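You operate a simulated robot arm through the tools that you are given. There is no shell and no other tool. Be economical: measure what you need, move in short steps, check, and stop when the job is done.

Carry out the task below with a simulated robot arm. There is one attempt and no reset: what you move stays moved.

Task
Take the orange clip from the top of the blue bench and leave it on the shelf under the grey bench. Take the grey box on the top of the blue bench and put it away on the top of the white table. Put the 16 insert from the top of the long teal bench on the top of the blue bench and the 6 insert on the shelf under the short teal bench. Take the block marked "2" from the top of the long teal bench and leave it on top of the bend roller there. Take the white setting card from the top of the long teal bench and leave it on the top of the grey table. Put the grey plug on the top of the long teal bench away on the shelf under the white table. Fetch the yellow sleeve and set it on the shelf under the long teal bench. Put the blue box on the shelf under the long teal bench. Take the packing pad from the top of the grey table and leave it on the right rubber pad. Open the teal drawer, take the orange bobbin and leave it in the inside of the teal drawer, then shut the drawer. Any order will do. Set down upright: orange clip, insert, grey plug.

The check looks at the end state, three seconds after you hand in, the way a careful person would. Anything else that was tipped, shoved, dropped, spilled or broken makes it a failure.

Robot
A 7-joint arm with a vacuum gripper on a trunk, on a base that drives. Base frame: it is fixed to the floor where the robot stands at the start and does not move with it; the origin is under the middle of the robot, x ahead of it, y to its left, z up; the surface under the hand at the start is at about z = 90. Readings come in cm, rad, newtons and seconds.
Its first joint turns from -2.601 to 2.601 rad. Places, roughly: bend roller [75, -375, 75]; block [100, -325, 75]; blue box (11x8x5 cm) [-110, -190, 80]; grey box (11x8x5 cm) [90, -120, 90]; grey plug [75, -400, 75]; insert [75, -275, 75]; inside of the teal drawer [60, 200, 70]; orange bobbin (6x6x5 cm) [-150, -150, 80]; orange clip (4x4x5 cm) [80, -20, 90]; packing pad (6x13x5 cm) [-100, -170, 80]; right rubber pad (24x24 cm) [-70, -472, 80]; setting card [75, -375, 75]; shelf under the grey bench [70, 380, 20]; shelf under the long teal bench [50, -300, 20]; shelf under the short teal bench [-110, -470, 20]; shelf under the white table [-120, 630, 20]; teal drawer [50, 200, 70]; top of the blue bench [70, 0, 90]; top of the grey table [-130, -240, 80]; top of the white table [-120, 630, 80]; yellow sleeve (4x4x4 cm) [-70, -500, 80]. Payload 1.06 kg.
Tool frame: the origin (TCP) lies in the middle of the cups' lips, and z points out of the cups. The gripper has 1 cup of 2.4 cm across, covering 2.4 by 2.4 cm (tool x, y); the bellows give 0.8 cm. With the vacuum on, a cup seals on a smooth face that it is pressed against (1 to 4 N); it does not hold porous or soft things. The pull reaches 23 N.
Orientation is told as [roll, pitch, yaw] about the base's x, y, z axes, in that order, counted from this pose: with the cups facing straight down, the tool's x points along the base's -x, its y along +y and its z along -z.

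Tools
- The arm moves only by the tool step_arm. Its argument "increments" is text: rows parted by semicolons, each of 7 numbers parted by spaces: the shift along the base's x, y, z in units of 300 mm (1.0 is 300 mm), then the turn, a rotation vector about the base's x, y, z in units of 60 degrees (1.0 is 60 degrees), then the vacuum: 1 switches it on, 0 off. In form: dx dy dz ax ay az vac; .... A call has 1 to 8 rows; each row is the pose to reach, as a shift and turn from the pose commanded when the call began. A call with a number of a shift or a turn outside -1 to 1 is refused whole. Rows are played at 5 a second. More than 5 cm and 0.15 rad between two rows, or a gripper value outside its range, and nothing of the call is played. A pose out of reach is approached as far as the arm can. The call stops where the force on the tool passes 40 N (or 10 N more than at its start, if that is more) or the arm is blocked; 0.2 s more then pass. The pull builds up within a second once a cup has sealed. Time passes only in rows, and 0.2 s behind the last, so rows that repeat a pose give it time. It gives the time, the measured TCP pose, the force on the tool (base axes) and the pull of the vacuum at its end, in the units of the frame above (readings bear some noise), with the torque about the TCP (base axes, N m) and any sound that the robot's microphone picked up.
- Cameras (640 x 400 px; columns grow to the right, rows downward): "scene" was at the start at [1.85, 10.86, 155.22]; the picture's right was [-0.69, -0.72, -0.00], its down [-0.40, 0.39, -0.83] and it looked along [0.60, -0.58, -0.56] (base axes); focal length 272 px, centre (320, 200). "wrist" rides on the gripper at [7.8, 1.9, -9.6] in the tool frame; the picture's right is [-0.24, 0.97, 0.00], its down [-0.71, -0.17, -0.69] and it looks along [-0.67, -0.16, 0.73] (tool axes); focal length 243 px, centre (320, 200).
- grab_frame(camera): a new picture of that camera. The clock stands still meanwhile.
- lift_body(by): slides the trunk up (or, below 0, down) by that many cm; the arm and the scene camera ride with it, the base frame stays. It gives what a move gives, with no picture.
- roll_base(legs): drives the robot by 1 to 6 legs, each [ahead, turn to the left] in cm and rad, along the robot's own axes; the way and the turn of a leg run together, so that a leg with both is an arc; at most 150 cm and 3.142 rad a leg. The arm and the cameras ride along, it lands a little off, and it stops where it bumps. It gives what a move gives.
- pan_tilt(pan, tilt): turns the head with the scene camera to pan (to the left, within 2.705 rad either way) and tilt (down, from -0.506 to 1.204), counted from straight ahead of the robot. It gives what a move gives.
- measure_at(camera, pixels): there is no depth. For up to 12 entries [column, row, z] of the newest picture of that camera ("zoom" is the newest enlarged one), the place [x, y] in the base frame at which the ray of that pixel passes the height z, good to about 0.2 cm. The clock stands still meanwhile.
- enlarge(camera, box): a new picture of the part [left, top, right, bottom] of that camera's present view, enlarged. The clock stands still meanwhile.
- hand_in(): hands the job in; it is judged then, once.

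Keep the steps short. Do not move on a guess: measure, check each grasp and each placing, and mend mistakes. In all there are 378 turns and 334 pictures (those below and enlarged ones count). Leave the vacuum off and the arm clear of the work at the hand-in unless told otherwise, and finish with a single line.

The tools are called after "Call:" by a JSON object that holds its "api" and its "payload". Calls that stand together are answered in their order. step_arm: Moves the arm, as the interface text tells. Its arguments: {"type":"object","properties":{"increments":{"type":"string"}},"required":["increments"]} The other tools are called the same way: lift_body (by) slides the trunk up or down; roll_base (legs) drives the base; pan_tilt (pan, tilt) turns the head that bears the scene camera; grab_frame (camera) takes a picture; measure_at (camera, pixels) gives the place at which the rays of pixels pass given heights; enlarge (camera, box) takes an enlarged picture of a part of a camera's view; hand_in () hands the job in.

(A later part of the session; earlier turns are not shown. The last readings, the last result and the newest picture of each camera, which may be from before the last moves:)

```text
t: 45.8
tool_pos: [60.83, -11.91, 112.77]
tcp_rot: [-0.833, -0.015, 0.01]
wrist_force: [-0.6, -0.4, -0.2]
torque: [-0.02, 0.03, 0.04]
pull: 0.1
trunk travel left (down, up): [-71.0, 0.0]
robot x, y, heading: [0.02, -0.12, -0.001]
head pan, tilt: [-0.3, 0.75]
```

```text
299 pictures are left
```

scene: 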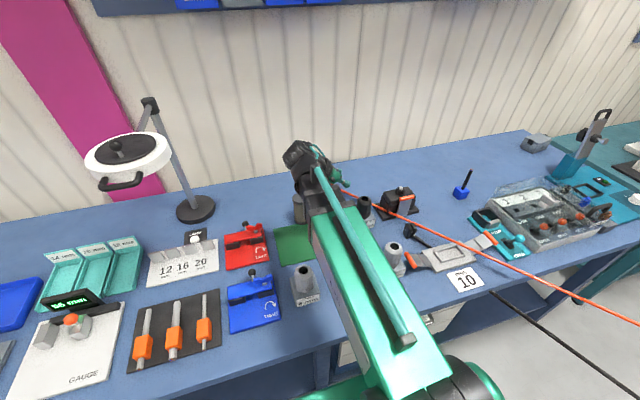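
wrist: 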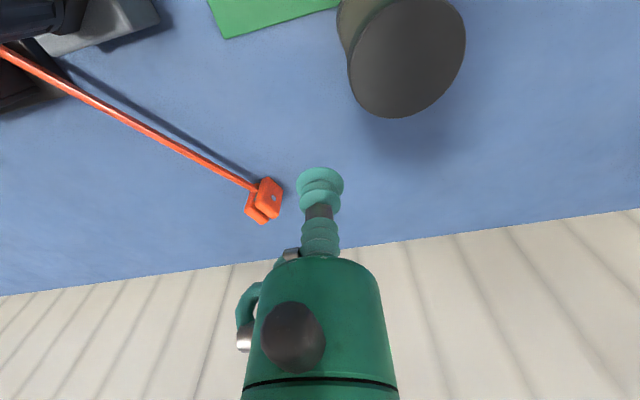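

Works. I continue the roll to about −80° and add the 16° yaw while moving ahead/left.

Call:
{"api": "step_arm", "payload": {"increments": "0 0 0 -0.13 0 0 0; 0 0 0 -0.26 0 0 0; 0 0 0 -0.39 0 0 0; 0 0 0 -0.535 0 0 0; 0 0 0 -0.535 0 0 0"}}

Call:
{"api": "step_arm", "payload": {"increments": "0 0 0 0 0 0.13 0; 0 0 0 0 0 0.267 0; 0 0 0 0 0 0.267 0"}}

Call:
{"api": "grab_frame", "payload": {"camera": "scene"}}

Call:
{"api": "grab_frame", "payload": {"camera": "wrist"}}

```text
refused: row 4 steps farther than a row can; nothing moved
```

```text
t: 46.6
tool_pos: [60.9, -11.85, 112.65]
tcp_rot: [-0.833, -0.014, 0.289]
wrist_force: [-0.1, 0.3, 0.2]
torque: [-0.01, 0.01, -0.02]
pull: 0.1
trunk travel left (down, up): [-71.0, 0.0]
robot x, y, heading: [0.19, 0.14, 0.002]
head pan, tilt: [-0.3, 0.75]
```

```text
298 pictures are left
```

scene: 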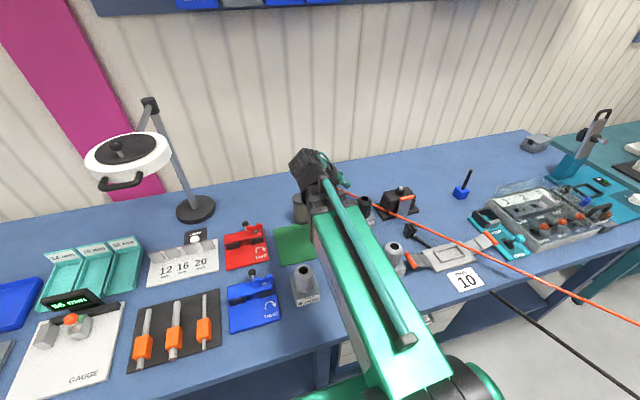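

```text
297 pictures are left
```

wrist: 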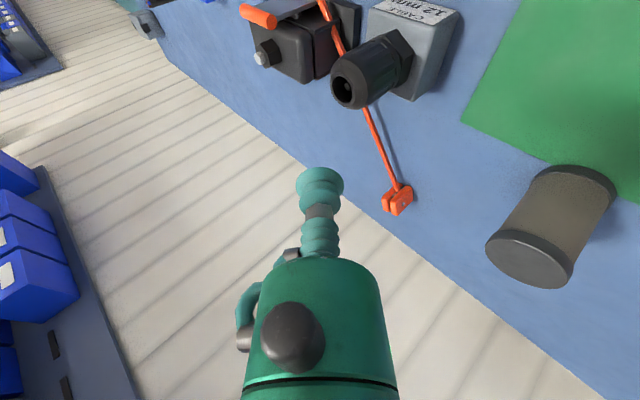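

Call:
{"api": "step_arm", "payload": {"increments": "0 0 0 -0.128 -0.037 0 0; 0 0 0 -0.256 -0.074 0 0; 0 0 0 -0.384 -0.111 0 0; 0 0 0 -0.514 -0.148 0 0; 0 0 0 -0.514 -0.148 0 0"}}

Call:
{"api": "step_arm", "payload": {"increments": "0.12 0.04 0 0 0 0 0; 0.24 0.08 0 0 0 0 0; 0.36 0.12 0 0 0 0 0; 0.48 0.16 0 0 0 0 0; 0.6 0.2 0 0 0 0 0; 0.72 0.2 0 0 0 0 0; 0.79 0.2 0 0 0 0 0"}}

Call:
{"api": "grab_frame", "payload": {"camera": "scene"}}

Call:
{"api": "grab_frame", "payload": {"camera": "wrist"}}

```text
t: 47.8
tool_pos: [60.89, -11.75, 112.68]
tcp_rot: [-1.394, -0.007, 0.292]
wrist_force: [-0.2, 0.0, 0.4]
torque: [-0.01, -0.01, -0.02]
pull: 0.2
trunk travel left (down, up): [-71.0, 0.0]
robot x, y, heading: [0.07, -0.09, 0.002]
head pan, tilt: [-0.3, 0.75]
```

```text
t: 49.4
tool_pos: [84.6, -5.96, 112.89]
tcp_rot: [-1.393, -0.008, 0.293]
wrist_force: [0.7, -0.9, 0.5]
torque: [-0.02, -0.01, 0.01]
pull: 0.0
trunk travel left (down, up): [-71.0, 0.0]
robot x, y, heading: [0.17, 0.13, -0.003]
head pan, tilt: [-0.3, 0.75]
```

```text
296 pictures are left
```

scene: 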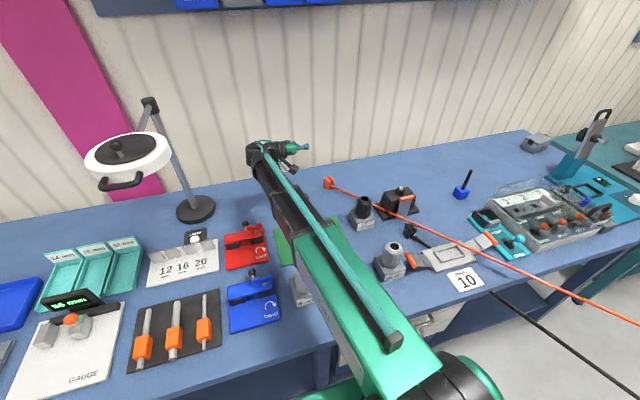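

```text
295 pictures are left
```

wrist: 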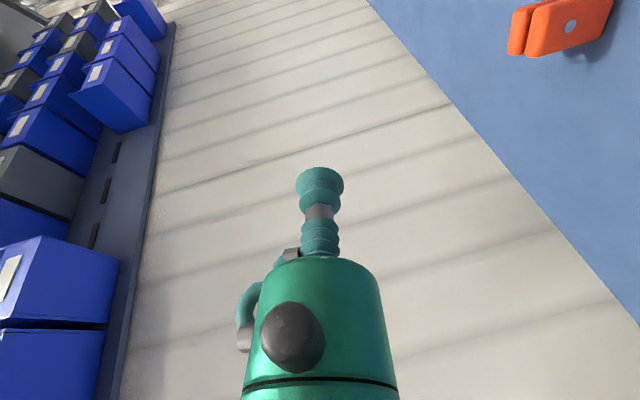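

The tool is sideways. The wrist camera would come close to the can, so I spin the tool about its own axis by 45° and then more, to bring the camera on top.

Call:
{"api": "step_arm", "payload": {"increments": "0 0 0 -0.034 0.118 0.022 0; 0 0 0 -0.068 0.237 0.044 0; 0 0 0 -0.102 0.355 0.065 0; 0 0 0 -0.135 0.473 0.087 0; 0 0 0 -0.169 0.592 0.109 0; 0 0 0 -0.203 0.71 0.131 0; 0 0 0 -0.203 0.71 0.131 0"}}

Call:
{"api": "step_arm", "payload": {"increments": "0 0 0 -0.034 0.118 0.022 0; 0 0 0 -0.068 0.237 0.044 0; 0 0 0 -0.102 0.355 0.065 0; 0 0 0 -0.135 0.473 0.087 0; 0 0 0 -0.135 0.473 0.087 0"}}

Call:
{"api": "grab_frame", "payload": {"camera": "wrist"}}

Call:
{"api": "enlarge", "payload": {"camera": "scene", "box": [200, 110, 440, 260]}}

```text
t: 51.0
tool_pos: [84.38, -5.78, 112.85]
tcp_rot: [-1.308, 0.763, 0.473]
wrist_force: [-0.2, 0.2, 0.3]
torque: [-0.01, -0.03, 0.0]
pull: 0.0
trunk travel left (down, up): [-71.0, 0.0]
robot x, y, heading: [0.3, 0.17, -0.004]
head pan, tilt: [-0.3, 0.75]
```

```text
t: 52.2
tool_pos: [84.39, -5.86, 112.73]
tcp_rot: [-0.932, 1.244, 0.893]
wrist_force: [-0.9, 0.6, 0.4]
torque: [0.01, 0.01, 0.02]
pull: 0.0
trunk travel left (down, up): [-71.0, 0.0]
robot x, y, heading: [0.25, -0.28, -0.002]
head pan, tilt: [-0.3, 0.75]
```

```text
294 pictures are left
```

wrist: 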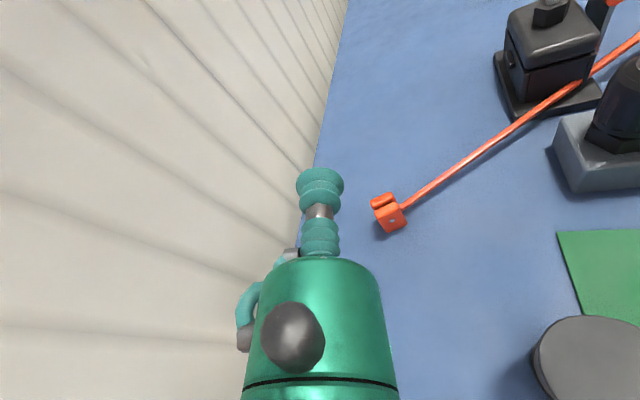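

```text
2.67 times, centred on (320, 185) of scene
```

zoom: 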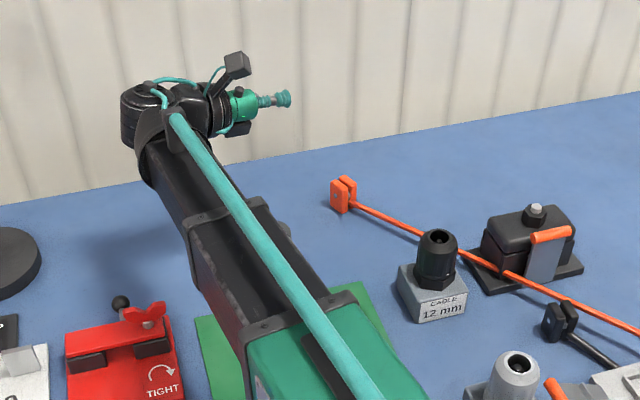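

Now I see a black box under the gripper body; at 45° spin both box and camera stay clear. I spin back 30°, and set tilt ≈15° and yaw ≈18°.

Call:
{"api": "step_arm", "payload": {"increments": "0 0 0 0.034 -0.118 -0.022 0; 0 0 0 0.068 -0.237 -0.044 0; 0 0 0 0.102 -0.355 -0.065 0; 0 0 0 0.136 -0.474 -0.087 0; 0 0 0 0.136 -0.474 -0.087 0"}}

Call:
{"api": "step_arm", "payload": {"increments": "0 0 -0.1 0.04 0.012 0.02 0; 0 0 -0.2 0.08 0.023 0.04 0; 0 0 -0.3 0.08 0.023 0.04 0; 0 0 -0.3 0.08 0.023 0.04 0"}}

Call:
{"api": "enlarge", "payload": {"camera": "scene", "box": [200, 110, 440, 260]}}

Call:
{"api": "grab_frame", "payload": {"camera": "wrist"}}

```text
t: 53.4
tool_pos: [84.46, -5.87, 112.8]
tcp_rot: [-1.31, 0.759, 0.47]
wrist_force: [-0.7, 0.2, -0.3]
torque: [0.0, -0.03, -0.05]
pull: 0.0
trunk travel left (down, up): [-71.0, 0.0]
robot x, y, heading: [0.16, -0.1, 0.003]
head pan, tilt: [-0.3, 0.75]
```

```text
t: 54.4
tool_pos: [84.36, -5.67, 103.59]
tcp_rot: [-1.195, 0.738, 0.592]
wrist_force: [0.1, 0.6, 0.4]
torque: [0.03, 0.0, 0.0]
pull: 0.0
trunk travel left (down, up): [-71.0, 0.0]
robot x, y, heading: [-0.1, -0.09, -0.001]
head pan, tilt: [-0.3, 0.75]
```

```text
2.67 times, centred on (320, 185) of scene
```

zoom: 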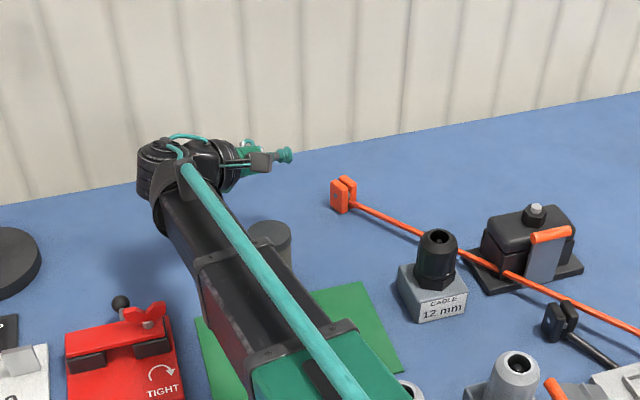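

```text
291 pictures are left
```

wrist: 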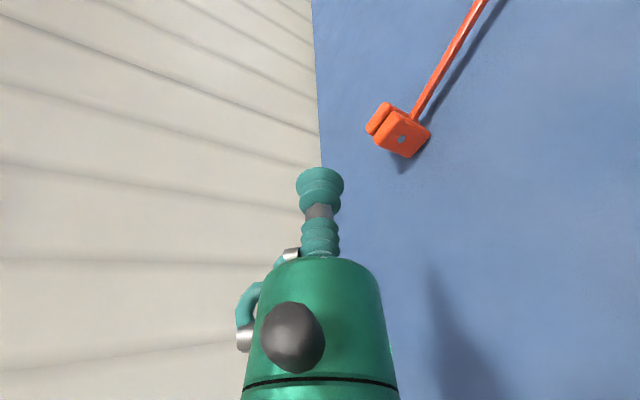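

The pointing is now tilt 16°, yaw 19°. I descend to z≈93.5 about 4 cm off the face.

Call:
{"api": "step_arm", "payload": {"increments": "0.01 0 -0.12 0 0 0 0; 0.01 -0.03 -0.22 0 0 0 0; 0.015 -0.1 -0.3 0 0 0 0; 0.015 -0.15 -0.33 0 0 0 0; 0.015 -0.15 -0.33 0 0 0 0"}}

Call:
{"api": "enlarge", "payload": {"camera": "scene", "box": [200, 110, 440, 260]}}

Call:
{"api": "grab_frame", "payload": {"camera": "wrist"}}

```text
t: 55.6
tool_pos: [84.9, -10.57, 93.84]
tcp_rot: [-1.193, 0.738, 0.592]
wrist_force: [0.6, 0.0, 0.3]
torque: [-0.01, 0.0, 0.0]
pull: 0.0
trunk travel left (down, up): [-71.0, 0.0]
robot x, y, heading: [-0.16, -0.12, 0.0]
head pan, tilt: [-0.3, 0.75]
```

```text
2.67 times, centred on (320, 185) of scene
```

zoom: 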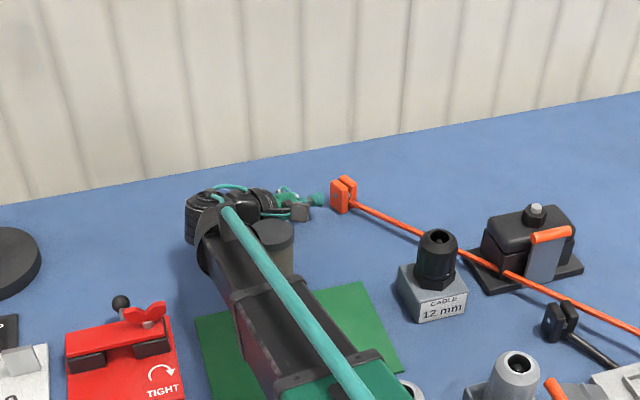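

```text
289 pictures are left
```

wrist: 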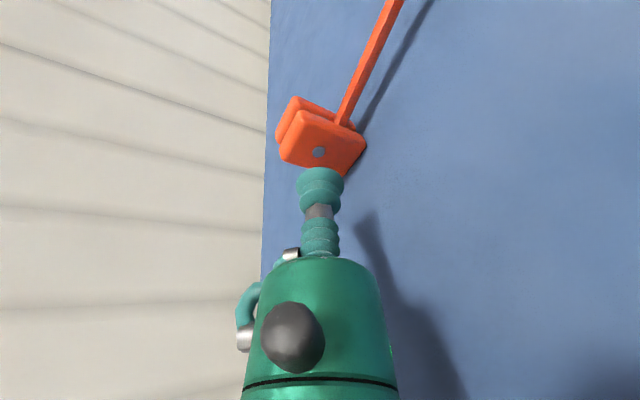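

Well aligned with the rivet at the centre. I advance with vacuum on until light contact.

Call:
{"api": "step_arm", "payload": {"increments": "0.02 -0.06 -0.022 0 0 0 1; 0.028 -0.085 -0.03 0 0 0 1; 0.033 -0.1 -0.035 0 0 0 1; 0.035 -0.107 -0.037 0 0 0 1; 0.035 -0.107 -0.037 0 0 0 1; 0.035 -0.107 -0.037 0 0 0 1"}}

```text
t: 57.0
tool_pos: [85.98, -13.69, 92.74]
tcp_rot: [-1.193, 0.739, 0.592]
wrist_force: [0.2, 0.4, -0.5]
torque: [-0.04, 0.02, 0.0]
pull: 0.1
trunk travel left (down, up): [-71.0, 0.0]
robot x, y, heading: [0.19, 0.2, -0.003]
head pan, tilt: [-0.3, 0.75]
```

Hardly any contact yet. I press 2 mm at a time.

Call:
{"api": "step_arm", "payload": {"increments": "0.002 -0.006 -0.001 0 0 0 1; 0.004 -0.012 -0.002 0 0 0 1; 0.006 -0.018 -0.003 0 0 0 1; 0.006 -0.018 -0.003 0 0 0 1; 0.006 -0.018 -0.003 0 0 0 1"}}

Call:
{"api": "grab_frame", "payload": {"camera": "wrist"}}

```text
t: 58.2
tool_pos: [86.13, -14.05, 92.65]
tcp_rot: [-1.193, 0.738, 0.593]
wrist_force: [-0.1, 0.1, -0.5]
torque: [-0.03, -0.02, 0.02]
pull: 0.0
trunk travel left (down, up): [-71.0, 0.0]
robot x, y, heading: [0.05, 0.11, 0.001]
head pan, tilt: [-0.3, 0.75]
```

```text
288 pictures are left
```

wrist: 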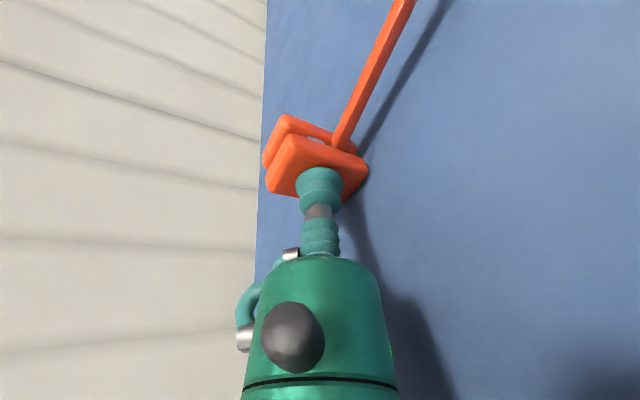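

Call:
{"api": "step_arm", "payload": {"increments": "0.003 -0.009 -0.002 0 0 0 1; 0.005 -0.018 -0.003 0 0 0 1; 0.008 -0.027 -0.005 0 0 0 1; 0.008 -0.027 -0.005 0 0 0 1; 0.008 -0.027 -0.005 0 0 0 1"}}

Call:
{"api": "grab_frame", "payload": {"camera": "wrist"}}

```text
t: 59.4
tool_pos: [86.47, -14.98, 92.56]
tcp_rot: [-1.192, 0.74, 0.594]
wrist_force: [1.2, -1.7, 2.6]
torque: [0.22, 0.27, 0.09]
pull: 0.1
trunk travel left (down, up): [-71.0, 0.0]
robot x, y, heading: [-0.44, 0.06, 0.001]
head pan, tilt: [-0.3, 0.75]
```

```text
287 pictures are left
```

wrist: 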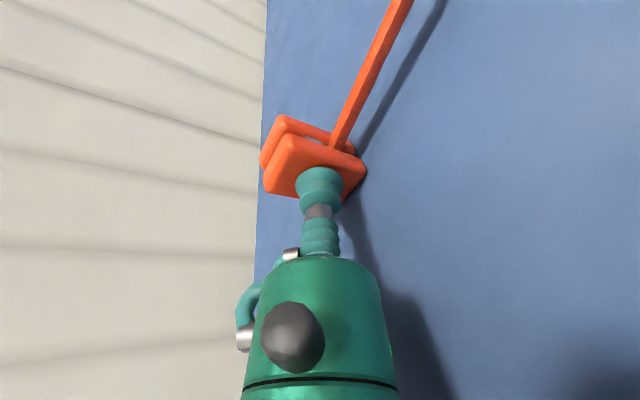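

The 2.6 N upward push looks like the box under the gripper touching the bench. I back off and spin 30° so that the box is level, then re-measure.

Call:
{"api": "step_arm", "payload": {"increments": "-0.02 0.05 0.03 0 0 0 0; -0.04 0.11 0.06 0 0 0 0; -0.04 0.11 0.06 0.04 -0.114 -0.034 0; -0.04 0.11 0.06 0.079 -0.228 -0.068 0; -0.04 0.11 0.06 0.118 -0.341 -0.102 0; -0.04 0.11 0.06 0.157 -0.455 -0.136 0; -0.04 0.11 0.06 0.157 -0.455 -0.136 0"}}

Call:
{"api": "grab_frame", "payload": {"camera": "wrist"}}

Call:
{"api": "enlarge", "payload": {"camera": "scene", "box": [240, 130, 400, 230]}}

```text
t: 60.2
tool_pos: [85.3, -11.67, 95.07]
tcp_rot: [-1.231, 0.662, 0.548]
wrist_force: [6.7, -2.9, 16.7]
torque: [1.54, 2.47, -0.2]
pull: 0.1
trunk travel left (down, up): [-71.0, 0.0]
robot x, y, heading: [0.25, -0.01, -0.003]
head pan, tilt: [-0.3, 0.75]
stopped in row 3: the force on the tool passed its limit at 52 N (the readings are from after the stop); the commanded pose is now the measured one
```

```text
286 pictures are left
```

wrist: 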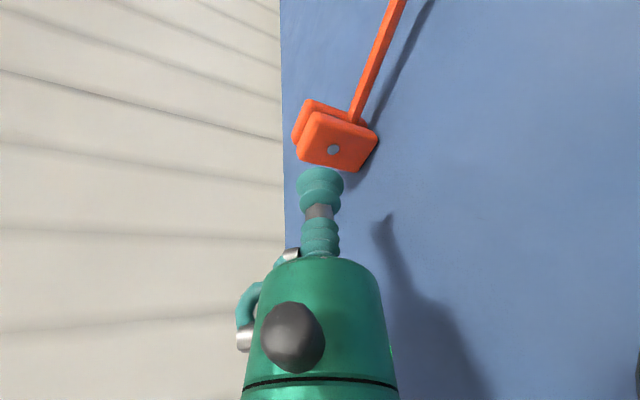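

```text
4.00 times, centred on (320, 180) of scene
```

zoom: 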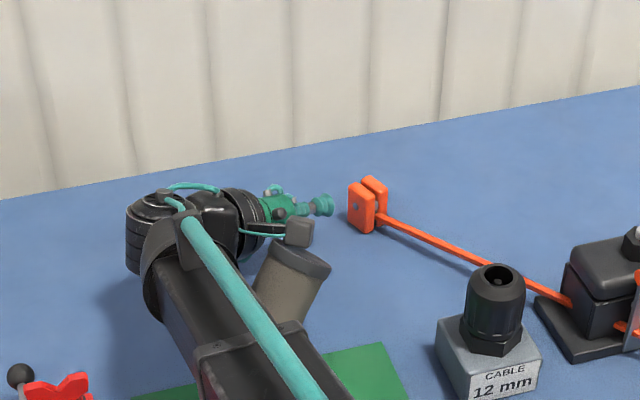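

The can is leaning – my camera mount is touching it. I look closely before moving anything.

Call:
{"api": "enlarge", "payload": {"camera": "scene", "box": [280, 160, 360, 210]}}

```text
8.00 times, centred on (320, 185) of scene
```

zoom: 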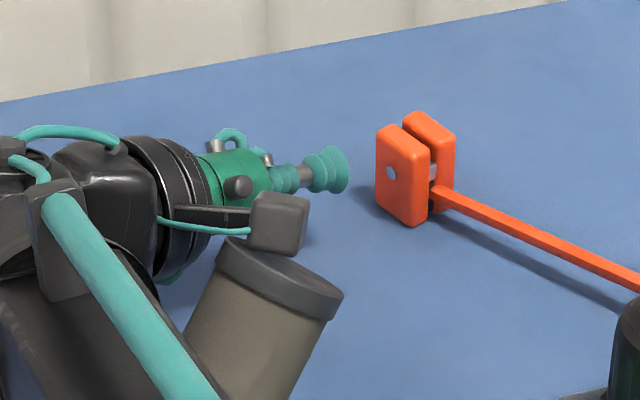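

The can leans to the right (−y), wedged between forearm and camera mount, which presses on its left rim. Moving the arm +y frees the forearm side and drags the rim back upright. I do it in small steps.

Call:
{"api": "step_arm", "payload": {"increments": "0 0.015 -0.003 0 0 0 0; 0 0.03 -0.006 0 0 0 0; 0 0.045 -0.01 0 0 0 0; 0 0.06 -0.013 0 0 0 0"}}

Call:
{"api": "enlarge", "payload": {"camera": "scene", "box": [260, 160, 356, 220]}}

```text
t: 60.8
tool_pos: [85.48, -10.95, 94.95]
tcp_rot: [-1.235, 0.665, 0.547]
wrist_force: [5.6, -1.2, 14.5]
torque: [1.29, 2.1, -0.33]
pull: 0.0
trunk travel left (down, up): [-71.0, 0.0]
robot x, y, heading: [-0.07, 0.03, 0.0]
head pan, tilt: [-0.3, 0.75]
stopped in row 2: the force on the tool passed its limit at 42 N (the readings are from after the stop); the commanded pose is now the measured one
```

```text
6.67 times, centred on (308, 190) of scene
```

zoom: 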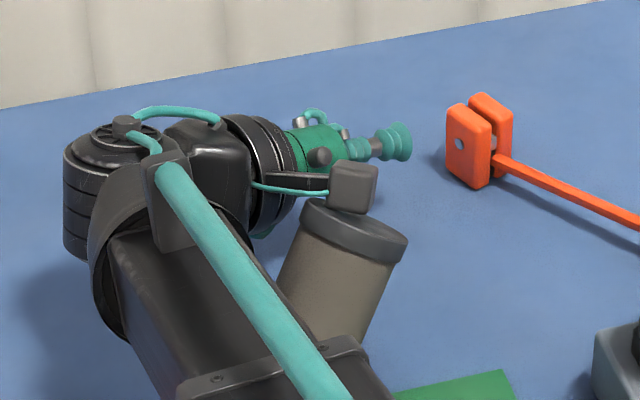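

The lean is already less. I continue +y, no downward part.

Call:
{"api": "step_arm", "payload": {"increments": "0 0.015 0.004 0 0 0 0; 0 0.03 0.008 0 0 0 0; 0 0.045 0.01 0 0 0 0; 0 0.06 0.01 0 0 0 0"}}

Call:
{"api": "enlarge", "payload": {"camera": "scene", "box": [260, 160, 356, 220]}}

```text
t: 61.8
tool_pos: [85.39, -9.19, 95.09]
tcp_rot: [-1.232, 0.66, 0.549]
wrist_force: [1.2, 0.0, -0.2]
torque: [-0.06, -0.02, 0.01]
pull: 0.0
trunk travel left (down, up): [-71.0, 0.0]
robot x, y, heading: [0.02, 0.29, -0.006]
head pan, tilt: [-0.3, 0.75]
```

```text
6.67 times, centred on (308, 190) of scene
```

zoom: 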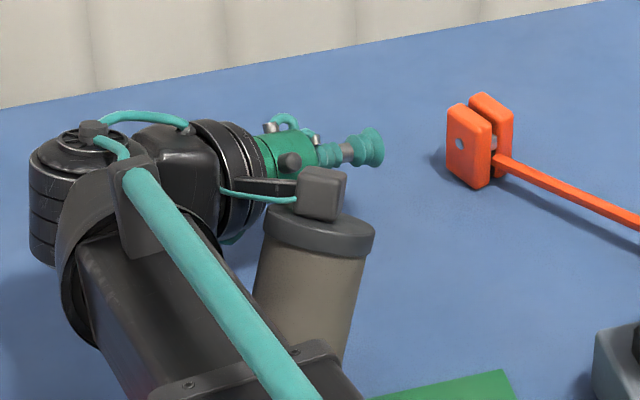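

The can comes back upright and the force is gone. I continue +y, then up.

Call:
{"api": "step_arm", "payload": {"increments": "0 0.02 0.005 0 0 0 0; 0 0.04 0.01 0 0 0 0; 0 0.07 0.02 0 0 0 0; 0 0.1 0.05 0 0 0 0; 0 0.12 0.1 0 0 0 0"}}

Call:
{"api": "enlarge", "payload": {"camera": "scene", "box": [240, 160, 368, 240]}}

```text
t: 63.0
tool_pos: [85.4, -5.72, 98.15]
tcp_rot: [-1.232, 0.661, 0.547]
wrist_force: [0.4, 0.1, 0.0]
torque: [0.01, 0.01, 0.0]
pull: 0.1
trunk travel left (down, up): [-71.0, 0.0]
robot x, y, heading: [-0.19, -0.07, -0.005]
head pan, tilt: [-0.3, 0.75]
```

```text
5.00 times, centred on (304, 200) of scene
```

zoom: 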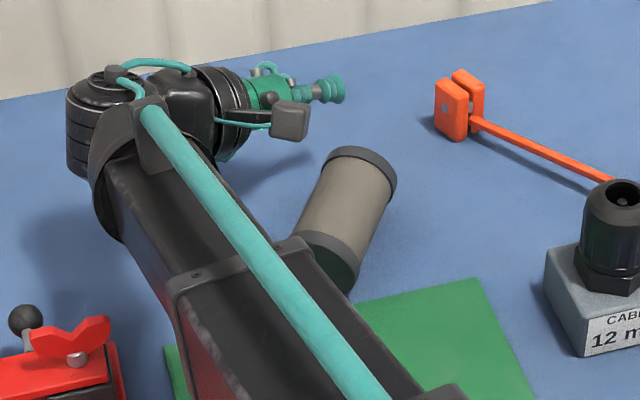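

The can has tipped onto its side. I must restore it. First I raise the arm clear and look.

Call:
{"api": "step_arm", "payload": {"increments": "0 0.05 0.1 0 0 0 0; 0 0.1 0.2 0 0 0 0; 0 0.15 0.33 0 0 0 0; 0 0.25 0.4 0 0 0 0; 0 0.35 0.4 0 0 0 0; 0 0.45 0.4 0 0 0 0"}}

Call:
{"api": "enlarge", "payload": {"camera": "scene", "box": [220, 140, 412, 260]}}

```text
t: 64.4
tool_pos: [85.54, 8.05, 109.94]
tcp_rot: [-1.232, 0.663, 0.547]
wrist_force: [0.1, 0.5, 0.5]
torque: [-0.01, -0.01, -0.02]
pull: 0.0
trunk travel left (down, up): [-71.0, 0.0]
robot x, y, heading: [0.0, 0.17, -0.0]
head pan, tilt: [-0.3, 0.75]
```

```text
3.33 times, centred on (316, 200) of scene
```

zoom: 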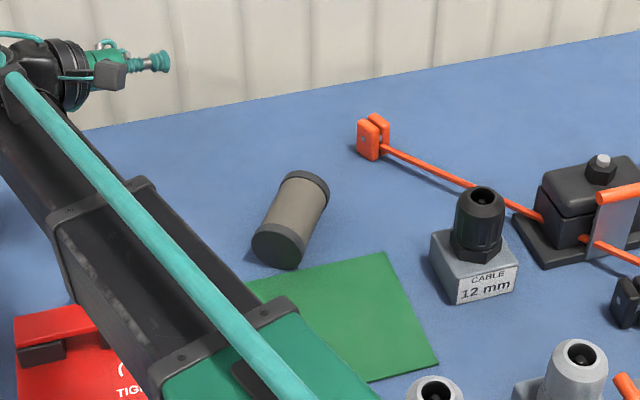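

Call:
{"api": "pan_tilt", "payload": {"pan": -0.15, "tilt": 0.75}}

Call:
{"api": "enlarge", "payload": {"camera": "scene", "box": [220, 140, 380, 240]}}

```text
t: 65.1
tool_pos: [85.56, 7.81, 109.82]
tcp_rot: [-1.232, 0.662, 0.546]
wrist_force: [0.3, 0.4, -0.6]
torque: [-0.02, 0.03, -0.01]
pull: 0.1
trunk travel left (down, up): [-71.0, 0.0]
robot x, y, heading: [0.01, -0.17, -0.003]
head pan, tilt: [-0.15, 0.75]
```

```text
4.00 times, centred on (300, 190) of scene
```

zoom: 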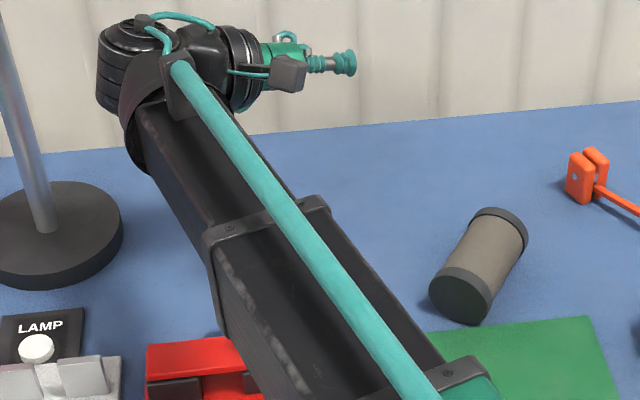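

Call:
{"api": "measure_at", "payload": {"camera": "zoom", "pixels": [[460, 298, 92.6], [472, 323, 90], [448, 272, 95.2], [482, 212, 95.2], [512, 215, 95.2], [526, 240, 92.6], [430, 290, 92.6], [490, 308, 92.6], [445, 332, 90], [585, 315, 90], [480, 270, 95.2]]}}

```text
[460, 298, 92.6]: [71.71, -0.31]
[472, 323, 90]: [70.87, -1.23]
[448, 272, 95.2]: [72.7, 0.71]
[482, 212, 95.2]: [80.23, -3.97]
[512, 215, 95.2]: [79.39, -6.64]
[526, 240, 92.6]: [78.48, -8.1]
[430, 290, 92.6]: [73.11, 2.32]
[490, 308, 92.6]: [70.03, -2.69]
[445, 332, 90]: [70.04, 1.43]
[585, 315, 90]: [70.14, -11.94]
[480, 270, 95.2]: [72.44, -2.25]
```

I want to grip the lying can on its curved side from above. I rotate the tool back to vertical by the shortest turn, over free bench.

Call:
{"api": "step_arm", "payload": {"increments": "-0.1 0.03 0 0.13 0.045 0 0; -0.2 0.06 0 0.26 0.09 0 0; -0.3 0.06 0 0.39 0.135 0 0; -0.3 0.06 0 0.52 0.18 0 0; -0.3 0.06 0 0.65 0.225 0 0; -0.3 0.06 0 0.78 0.27 0 0; -0.3 0.06 0 0.91 0.315 0 0; -0.3 0.06 0 0.98 0.338 0 0"}}

Call:
{"api": "step_arm", "payload": {"increments": "0 0 0 0.1 0.035 0 0; 0 0 0 0.2 0.069 0 0; 0 0 0 0.2 0.069 0 0"}}

Call:
{"api": "grab_frame", "payload": {"camera": "wrist"}}

Call:
{"api": "grab_frame", "payload": {"camera": "scene"}}

```text
t: 66.9
tool_pos: [76.55, 9.69, 110.25]
tcp_rot: [-0.17, 0.138, 1.012]
wrist_force: [-0.1, -0.3, 0.5]
torque: [-0.02, -0.01, -0.02]
pull: 0.0
trunk travel left (down, up): [-71.0, 0.0]
robot x, y, heading: [0.2, -0.25, -0.001]
head pan, tilt: [-0.15, 0.75]
```

```text
t: 67.7
tool_pos: [76.43, 9.81, 110.26]
tcp_rot: [0.0, -0.005, 1.025]
wrist_force: [0.1, 0.3, 0.3]
torque: [0.0, 0.01, -0.02]
pull: 0.1
trunk travel left (down, up): [-71.0, 0.0]
robot x, y, heading: [-0.01, -0.09, -0.002]
head pan, tilt: [-0.15, 0.75]
```

```text
278 pictures are left
```

wrist: 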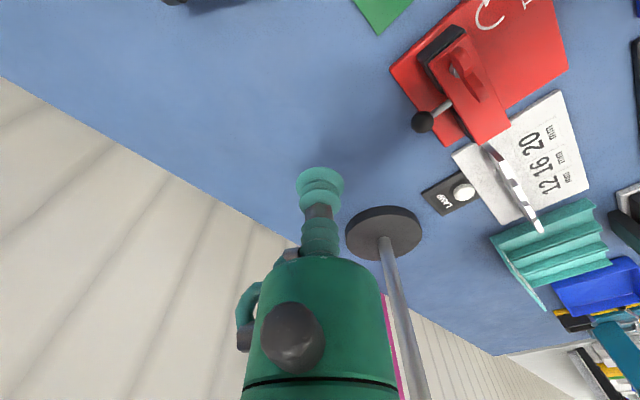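

```text
277 pictures are left
```

scene: 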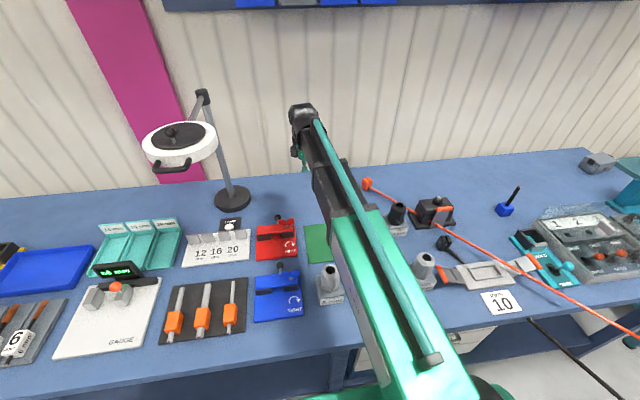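

Vertical again. Now I go above the can's middle (75.8,−3.1).

Call:
{"api": "step_arm", "payload": {"increments": "0 -0.14 0 0 0 0 0; -0.01 -0.28 0 0 0 0 0; -0.02 -0.43 -0.05 0 0 0 0; -0.02 -0.43 -0.2 0 0 0 0; -0.02 -0.43 -0.25 0 0 0 0; -0.02 -0.43 -0.25 0 0 0 0"}}

Call:
{"api": "grab_frame", "payload": {"camera": "wrist"}}

```text
t: 69.1
tool_pos: [75.89, -3.25, 102.74]
tcp_rot: [-0.001, -0.001, 1.025]
wrist_force: [0.1, 0.4, 0.0]
torque: [-0.01, -0.01, 0.0]
pull: 0.1
trunk travel left (down, up): [-71.0, 0.0]
robot x, y, heading: [-0.27, 0.03, 0.001]
head pan, tilt: [-0.15, 0.75]
```

```text
276 pictures are left
```

wrist: 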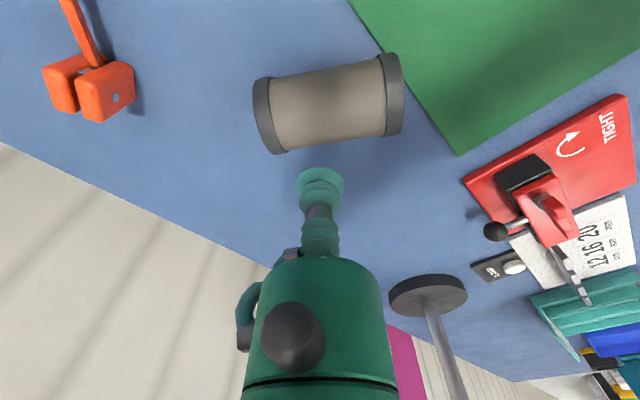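

Call:
{"api": "measure_at", "payload": {"camera": "wrist", "pixels": [[255, 82, 93], [278, 152, 93], [378, 55, 93], [402, 132, 93], [328, 100, 95.8], [457, 153, 90], [365, 22, 90]]}}

```text
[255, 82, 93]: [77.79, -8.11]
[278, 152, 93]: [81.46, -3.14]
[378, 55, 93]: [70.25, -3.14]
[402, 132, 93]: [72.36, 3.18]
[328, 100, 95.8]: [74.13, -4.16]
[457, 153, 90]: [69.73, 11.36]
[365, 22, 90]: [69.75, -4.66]
```

Call:
{"api": "step_arm", "payload": {"increments": "-0.013 0.015 -0.1 0 0 0 1; -0.013 0.015 -0.2 0 0 0 1; -0.013 0.015 -0.225 0 0 0 1; -0.013 0.015 -0.235 0 0 0 1; -0.013 0.015 -0.24 0 0 0 1; -0.013 0.015 -0.24 0 0 0 1; -0.013 0.015 -0.24 0 0 0 1"}}

```text
t: 70.7
tool_pos: [75.36, -2.66, 95.58]
tcp_rot: [0.001, -0.005, 1.023]
wrist_force: [4.7, -2.3, 13.9]
torque: [-0.03, -0.02, -0.03]
pull: 22.7
trunk travel left (down, up): [-71.0, 0.0]
robot x, y, heading: [0.0, -0.21, -0.003]
head pan, tilt: [-0.15, 0.75]
```

Sealed on the curved side (pull 22.7). I lift it.

Call:
{"api": "step_arm", "payload": {"increments": "0 0 0.05 0 0 0 1; 0 0 0.15 0 0 0 1; 0 0 0.28 0 0 0 1; 0 0 0.4 0 0 0 1; 0 0 0.4 0 0 0 1"}}

Call:
{"api": "grab_frame", "payload": {"camera": "wrist"}}

```text
t: 71.9
tool_pos: [75.5, -2.63, 107.35]
tcp_rot: [0.001, -0.002, 1.024]
wrist_force: [0.3, 0.7, -1.8]
torque: [-0.01, -0.01, -0.01]
pull: 22.6
trunk travel left (down, up): [-71.0, 0.0]
robot x, y, heading: [0.14, 0.07, -0.003]
head pan, tilt: [-0.15, 0.75]
```

```text
275 pictures are left
```

wrist: 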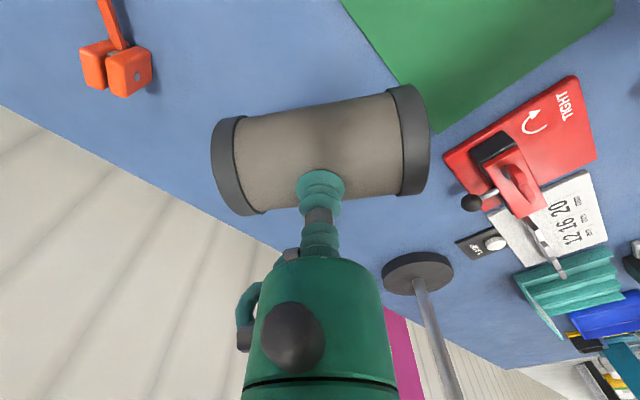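

Held (1.8 N). I raise and turn it upright: tool tips outward so its far end (the top) goes up.

Call:
{"api": "step_arm", "payload": {"increments": "-0.05 0.03 0.1 0 0 0 1; -0.1 0.06 0.2 0 0 0 1; -0.1 0.06 0.2 -0.07 -0.104 0 1; -0.1 0.06 0.2 -0.14 -0.207 0 1; -0.1 0.06 0.2 -0.21 -0.311 0 1; -0.1 0.06 0.2 -0.28 -0.415 0 1; -0.1 0.06 0.2 -0.35 -0.519 0 1; -0.1 0.06 0.2 -0.42 -0.6225 0 1"}}

Call:
{"api": "grab_frame", "payload": {"camera": "scene"}}

```text
t: 73.7
tool_pos: [72.33, -0.93, 113.67]
tcp_rot: [-0.787, 0.032, 1.014]
wrist_force: [0.1, -0.9, -2.1]
torque: [0.04, 0.03, -0.02]
pull: 22.8
trunk travel left (down, up): [-71.0, 0.0]
robot x, y, heading: [-0.14, 0.09, 0.001]
head pan, tilt: [-0.15, 0.75]
```

```text
274 pictures are left
```

scene: 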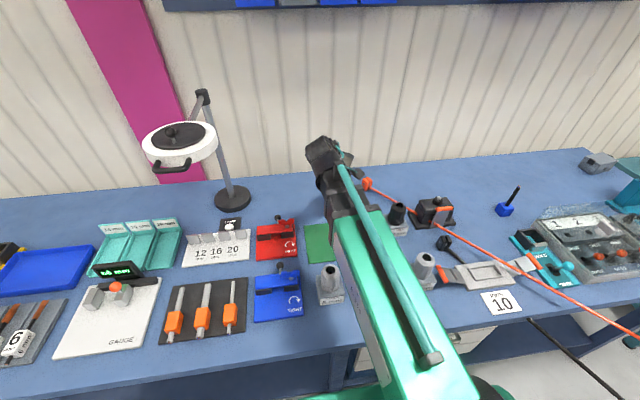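

Call:
{"api": "step_arm", "payload": {"increments": "0 0 0 -0.07 -0.104 0 1; 0 0 0 -0.14 -0.207 0 1; 0 0 0 -0.21 -0.311 0 1; 0 0 0 -0.28 -0.415 0 1; 0 0 0 -0.35 -0.519 0 1; 0 0 0 -0.42 -0.6225 0 1; 0 0 0 -0.42 -0.6225 0 1"}}

Call:
{"api": "grab_frame", "payload": {"camera": "scene"}}

Call:
{"api": "grab_frame", "payload": {"camera": "wrist"}}

```text
t: 75.3
tool_pos: [72.62, -0.72, 113.42]
tcp_rot: [-1.575, 0.046, 0.982]
wrist_force: [-0.5, -1.1, -1.6]
torque: [0.05, 0.02, 0.01]
pull: 23.3
trunk travel left (down, up): [-71.0, 0.0]
robot x, y, heading: [0.21, -0.12, -0.003]
head pan, tilt: [-0.15, 0.75]
```

```text
273 pictures are left
```

scene: 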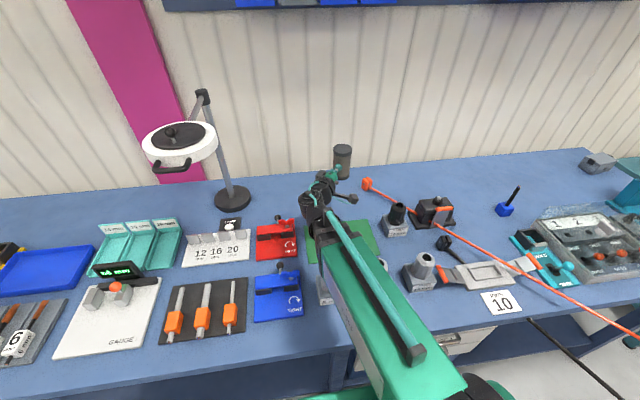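

```text
272 pictures are left
```

wrist: 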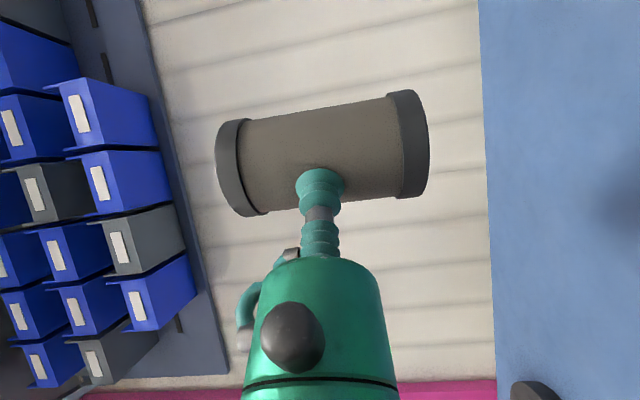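

The can hangs upright. I carry it over the empty rear of the bench (centre ≈(88,−3)) and lower it.

Call:
{"api": "step_arm", "payload": {"increments": "0.14 0 0 0 0 0 1; 0.28 -0.01 0 0 0 0 1; 0.42 -0.02 0 0 0 0 1; 0.43 -0.02 -0.12 0 0 0 1; 0.43 -0.02 -0.26 0 0 0 1; 0.43 -0.02 -0.4 0 0 0 1; 0.43 -0.02 -0.5 0 0 0 1; 0.43 -0.02 -0.53 0 0 0 1"}}

Call:
{"api": "enlarge", "payload": {"camera": "scene", "box": [240, 110, 432, 230]}}

```text
t: 77.1
tool_pos: [85.47, -1.43, 97.4]
tcp_rot: [-1.572, 0.047, 0.978]
wrist_force: [0.1, -0.6, -1.3]
torque: [0.05, 0.03, 0.01]
pull: 22.8
trunk travel left (down, up): [-71.0, 0.0]
robot x, y, heading: [-0.13, -0.4, 0.004]
head pan, tilt: [-0.15, 0.75]
```

```text
3.33 times, centred on (336, 170) of scene
```

zoom: 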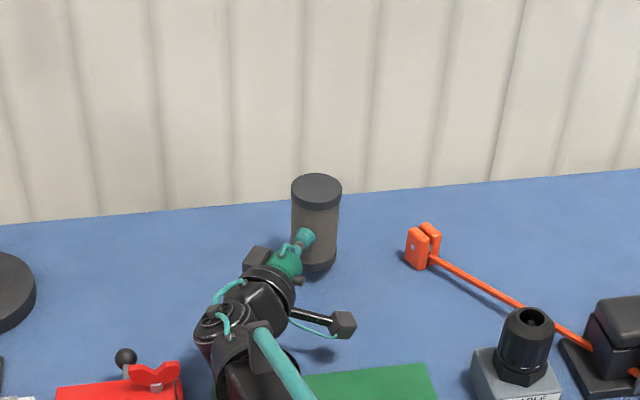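

Call:
{"api": "step_arm", "payload": {"increments": "0 0 -0.03 0 0 0 1; 0 0 -0.055 0 0 0 1; 0 0 -0.065 0 0 0 1; 0 0 -0.07 0 0 0 1; 0 0 -0.07 0 0 0 1"}}

```text
t: 78.3
tool_pos: [85.48, -1.48, 95.55]
tcp_rot: [-1.576, 0.048, 0.979]
wrist_force: [-0.6, 0.3, -1.8]
torque: [0.02, -0.02, 0.02]
pull: 22.8
trunk travel left (down, up): [-71.0, 0.0]
robot x, y, heading: [-0.2, 0.18, -0.001]
head pan, tilt: [-0.15, 0.75]
```

Call:
{"api": "step_arm", "payload": {"increments": "0 0 -0.01 0 0 0 1; 0 0 -0.015 0 0 0 1; 0 0 -0.02 0 0 0 1; 0 0 -0.02 0 0 0 1"}}

Call:
{"api": "enlarge", "payload": {"camera": "scene", "box": [290, 130, 370, 180]}}

```text
t: 79.3
tool_pos: [85.4, -1.37, 95.35]
tcp_rot: [-1.576, 0.044, 0.981]
wrist_force: [1.1, 3.9, 8.9]
torque: [-0.01, 0.04, 0.02]
pull: 22.3
trunk travel left (down, up): [-71.0, 0.0]
robot x, y, heading: [-0.09, -0.26, 0.001]
head pan, tilt: [-0.15, 0.75]
```

```text
8.00 times, centred on (330, 155) of scene
```

zoom: 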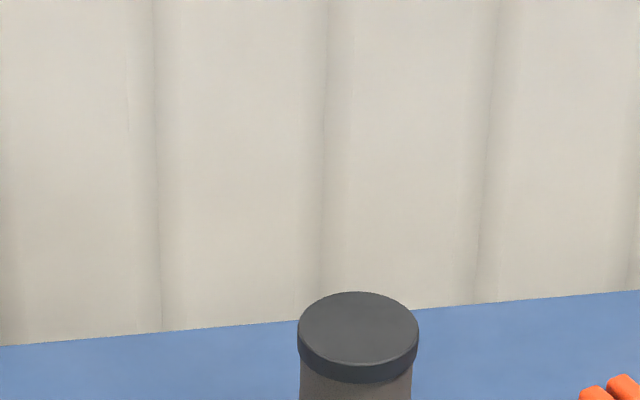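

It stands on the bench (8.9 N). I ease up 2 mm, release, wait, and draw back along the tool axis.

Call:
{"api": "step_arm", "payload": {"increments": "0 0 0.007 0 0 0 1; 0 0 0.007 0 0 0 0; 0 0 0.007 0 0 0 0; 0 0 0.007 0 0 0 0; -0.02 0.013 0.007 0 0 0 0; -0.06 0.04 0.01 0 0 0 0; -0.12 0.08 0.04 0 0 0 0; -0.2 0.13 0.1 0 0 0 0"}}

Call:
{"api": "enlarge", "payload": {"camera": "scene", "box": [240, 110, 432, 230]}}

```text
t: 81.1
tool_pos: [79.22, 2.0, 97.82]
tcp_rot: [-1.57, 0.046, 0.983]
wrist_force: [1.0, -3.5, 1.2]
torque: [0.0, 0.06, 0.3]
pull: 0.0
trunk travel left (down, up): [-71.0, 0.0]
robot x, y, heading: [-0.37, 0.01, -0.007]
head pan, tilt: [-0.15, 0.75]
```

```text
3.33 times, centred on (336, 170) of scene
```

zoom: 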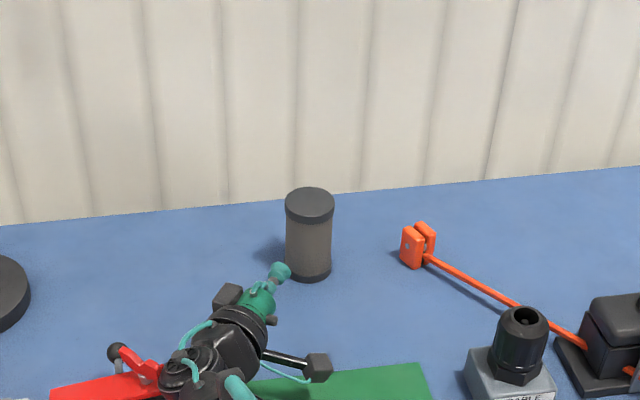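

The can stands upright. A small sideways force suggests the wrist is touching the red clamp knob; I move up and right at once.

Call:
{"api": "step_arm", "payload": {"increments": "0 -0.05 0.05 0 0 0 0; 0 -0.1 0.15 0 0 0 0; 0 -0.1 0.3 0 0 0 0; 0 -0.1 0.45 0 0 0 0; 0 -0.1 0.5 0 0 0 0"}}

Call:
{"api": "grab_frame", "payload": {"camera": "scene"}}

Call:
{"api": "enlarge", "payload": {"camera": "scene", "box": [200, 190, 360, 290]}}

```text
t: 82.3
tool_pos: [79.43, -0.63, 113.04]
tcp_rot: [-1.573, 0.047, 0.982]
wrist_force: [-0.7, 0.1, 0.3]
torque: [0.01, -0.04, 0.02]
pull: 0.0
trunk travel left (down, up): [-71.0, 0.0]
robot x, y, heading: [0.03, 0.27, -0.003]
head pan, tilt: [-0.15, 0.75]
```

```text
268 pictures are left
```

scene: 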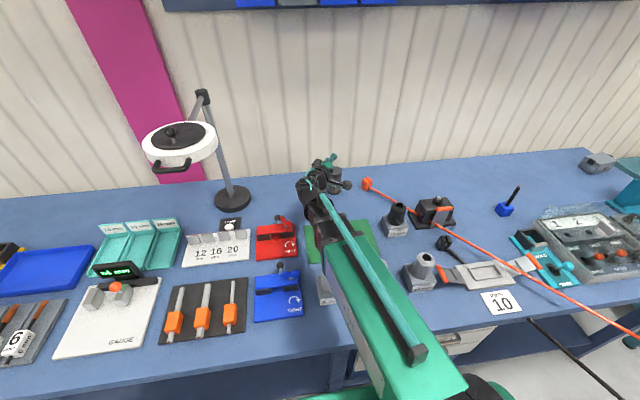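

```text
4.00 times, centred on (280, 240) of scene
```

zoom: 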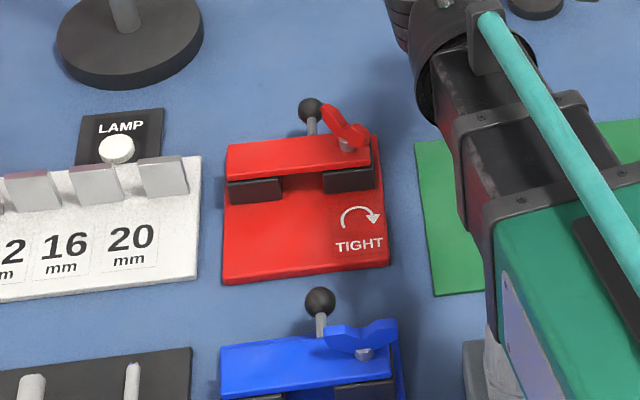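

The wing handle of the red clamp looks turned relative to the start (blue one shows how it was). I'll put that right too. First: tool back to vertical.

Call:
{"api": "step_arm", "payload": {"increments": "-0.1 0 0.03 0.07 0.104 0 0; -0.2 0 0.03 0.14 0.207 0 0; -0.2 0 0.03 0.21 0.311 0 0; -0.2 0 0.03 0.28 0.415 0 0; -0.2 0 0.03 0.35 0.519 0 0; -0.2 0 0.03 0.42 0.6225 0 0; -0.2 0 0.03 0.49 0.727 0 0; -0.2 0 0.03 0.56 0.83 0 0"}}

Call:
{"api": "step_arm", "payload": {"increments": "0 0 0 0.07 0.104 0 0; 0 0 0 0.14 0.207 0 0; 0 0 0 0.21 0.311 0 0; 0 0 0 0.28 0.415 0 0; 0 0 0 0.28 0.415 0 0"}}

Call:
{"api": "grab_frame", "payload": {"camera": "scene"}}

Call:
{"api": "enlarge", "payload": {"camera": "scene", "box": [230, 190, 390, 290]}}

```text
t: 84.1
tool_pos: [73.44, -0.56, 113.74]
tcp_rot: [-0.521, 0.022, 1.019]
wrist_force: [0.1, 0.5, 0.3]
torque: [0.05, -0.01, 0.02]
pull: 0.1
trunk travel left (down, up): [-71.0, 0.0]
robot x, y, heading: [0.06, -0.24, -0.004]
head pan, tilt: [-0.15, 0.75]
```

```text
t: 85.3
tool_pos: [73.21, -0.49, 113.92]
tcp_rot: [0.001, -0.002, 1.024]
wrist_force: [-0.4, -1.1, -0.3]
torque: [-0.02, -0.02, -0.01]
pull: 0.1
trunk travel left (down, up): [-71.0, 0.0]
robot x, y, heading: [0.01, -0.08, 0.001]
head pan, tilt: [-0.15, 0.75]
```

```text
266 pictures are left
```

scene: 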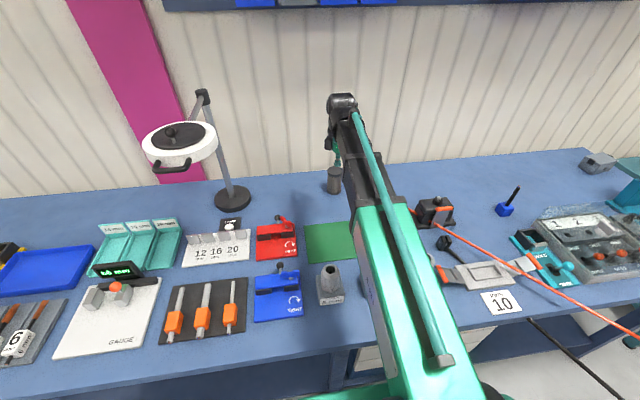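

```text
4.00 times, centred on (310, 240) of scene
```

zoom: 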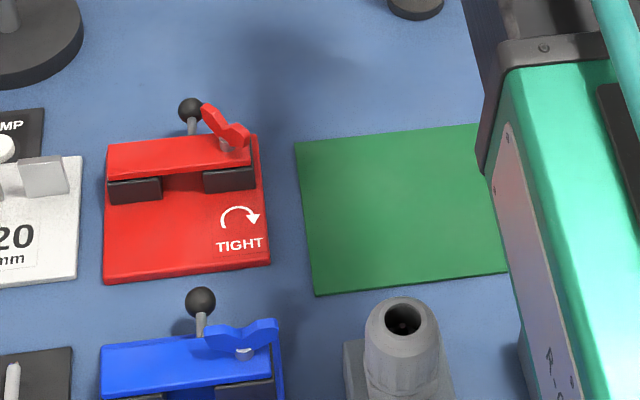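

Call:
{"api": "measure_at", "payload": {"camera": "scene", "pixels": [[334, 172, 100.8], [334, 194, 90]]}}

Call:
{"api": "measure_at", "payload": {"camera": "zoom", "pixels": [[297, 143, 90], [315, 294, 90], [205, 110, 97], [245, 140, 97], [225, 143, 96], [191, 110, 100], [103, 282, 90], [268, 265, 90], [205, 335, 97], [278, 325, 97], [243, 352, 96], [200, 300, 100]]}}

```text
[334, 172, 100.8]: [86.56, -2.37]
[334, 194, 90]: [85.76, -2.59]
```

```text
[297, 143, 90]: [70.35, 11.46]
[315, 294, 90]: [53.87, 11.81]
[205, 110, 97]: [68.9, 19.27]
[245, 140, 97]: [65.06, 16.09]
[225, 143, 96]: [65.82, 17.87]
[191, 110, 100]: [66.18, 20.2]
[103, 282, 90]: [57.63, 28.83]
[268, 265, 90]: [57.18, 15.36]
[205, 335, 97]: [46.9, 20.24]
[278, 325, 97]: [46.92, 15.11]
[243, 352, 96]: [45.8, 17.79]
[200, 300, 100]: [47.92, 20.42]
```

Call:
{"api": "step_arm", "payload": {"increments": "0.14 -0.02 0 0 0 0 0; 0.28 -0.04 0 0 0 0 0; 0.42 -0.06 0 0 0 0 0; 0.45 -0.07 -0.12 0 0 0 0; 0.45 -0.07 -0.25 0 0 0 0; 0.45 -0.07 -0.25 0 0 0 0"}}

Call:
{"api": "grab_frame", "payload": {"camera": "wrist"}}

```text
t: 86.7
tool_pos: [86.72, -2.81, 106.54]
tcp_rot: [0.0, -0.003, 1.025]
wrist_force: [1.0, 0.3, 0.1]
torque: [0.01, 0.0, 0.0]
pull: 0.0
trunk travel left (down, up): [-71.0, 0.0]
robot x, y, heading: [0.17, -0.22, -0.004]
head pan, tilt: [-0.15, 0.75]
```

```text
264 pictures are left
```

wrist: 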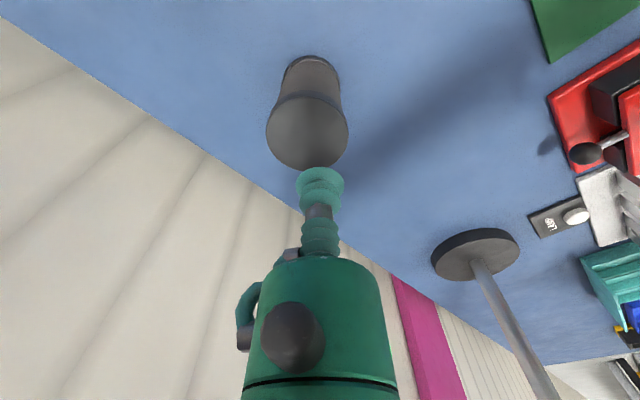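

Call:
{"api": "measure_at", "payload": {"camera": "wrist", "pixels": [[308, 132, 100.8], [266, 130, 100.8], [349, 130, 100.8], [310, 170, 100.8], [306, 95, 100.8]]}}

```text
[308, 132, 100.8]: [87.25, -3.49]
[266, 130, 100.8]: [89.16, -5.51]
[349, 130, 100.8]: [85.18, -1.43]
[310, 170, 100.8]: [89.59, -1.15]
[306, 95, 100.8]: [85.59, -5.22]
```

Top centre is (87.3,−3.4). I lower onto it with vacuum.

Call:
{"api": "step_arm", "payload": {"increments": "0.018 -0.02 -0.1 0 0 0 1; 0.018 -0.02 -0.17 0 0 0 1; 0.018 -0.02 -0.19 0 0 0 1; 0.018 -0.02 -0.2 0 0 0 1; 0.018 -0.02 -0.2 0 0 0 1; 0.018 -0.02 -0.2 0 0 0 1"}}

```text
t: 88.1
tool_pos: [87.23, -3.1, 100.69]
tcp_rot: [-0.001, -0.004, 1.025]
wrist_force: [-2.2, 1.2, 7.4]
torque: [-0.03, -0.01, 0.03]
pull: 22.6
trunk travel left (down, up): [-71.0, 0.0]
robot x, y, heading: [0.34, -0.12, 0.0]
head pan, tilt: [-0.15, 0.75]
```

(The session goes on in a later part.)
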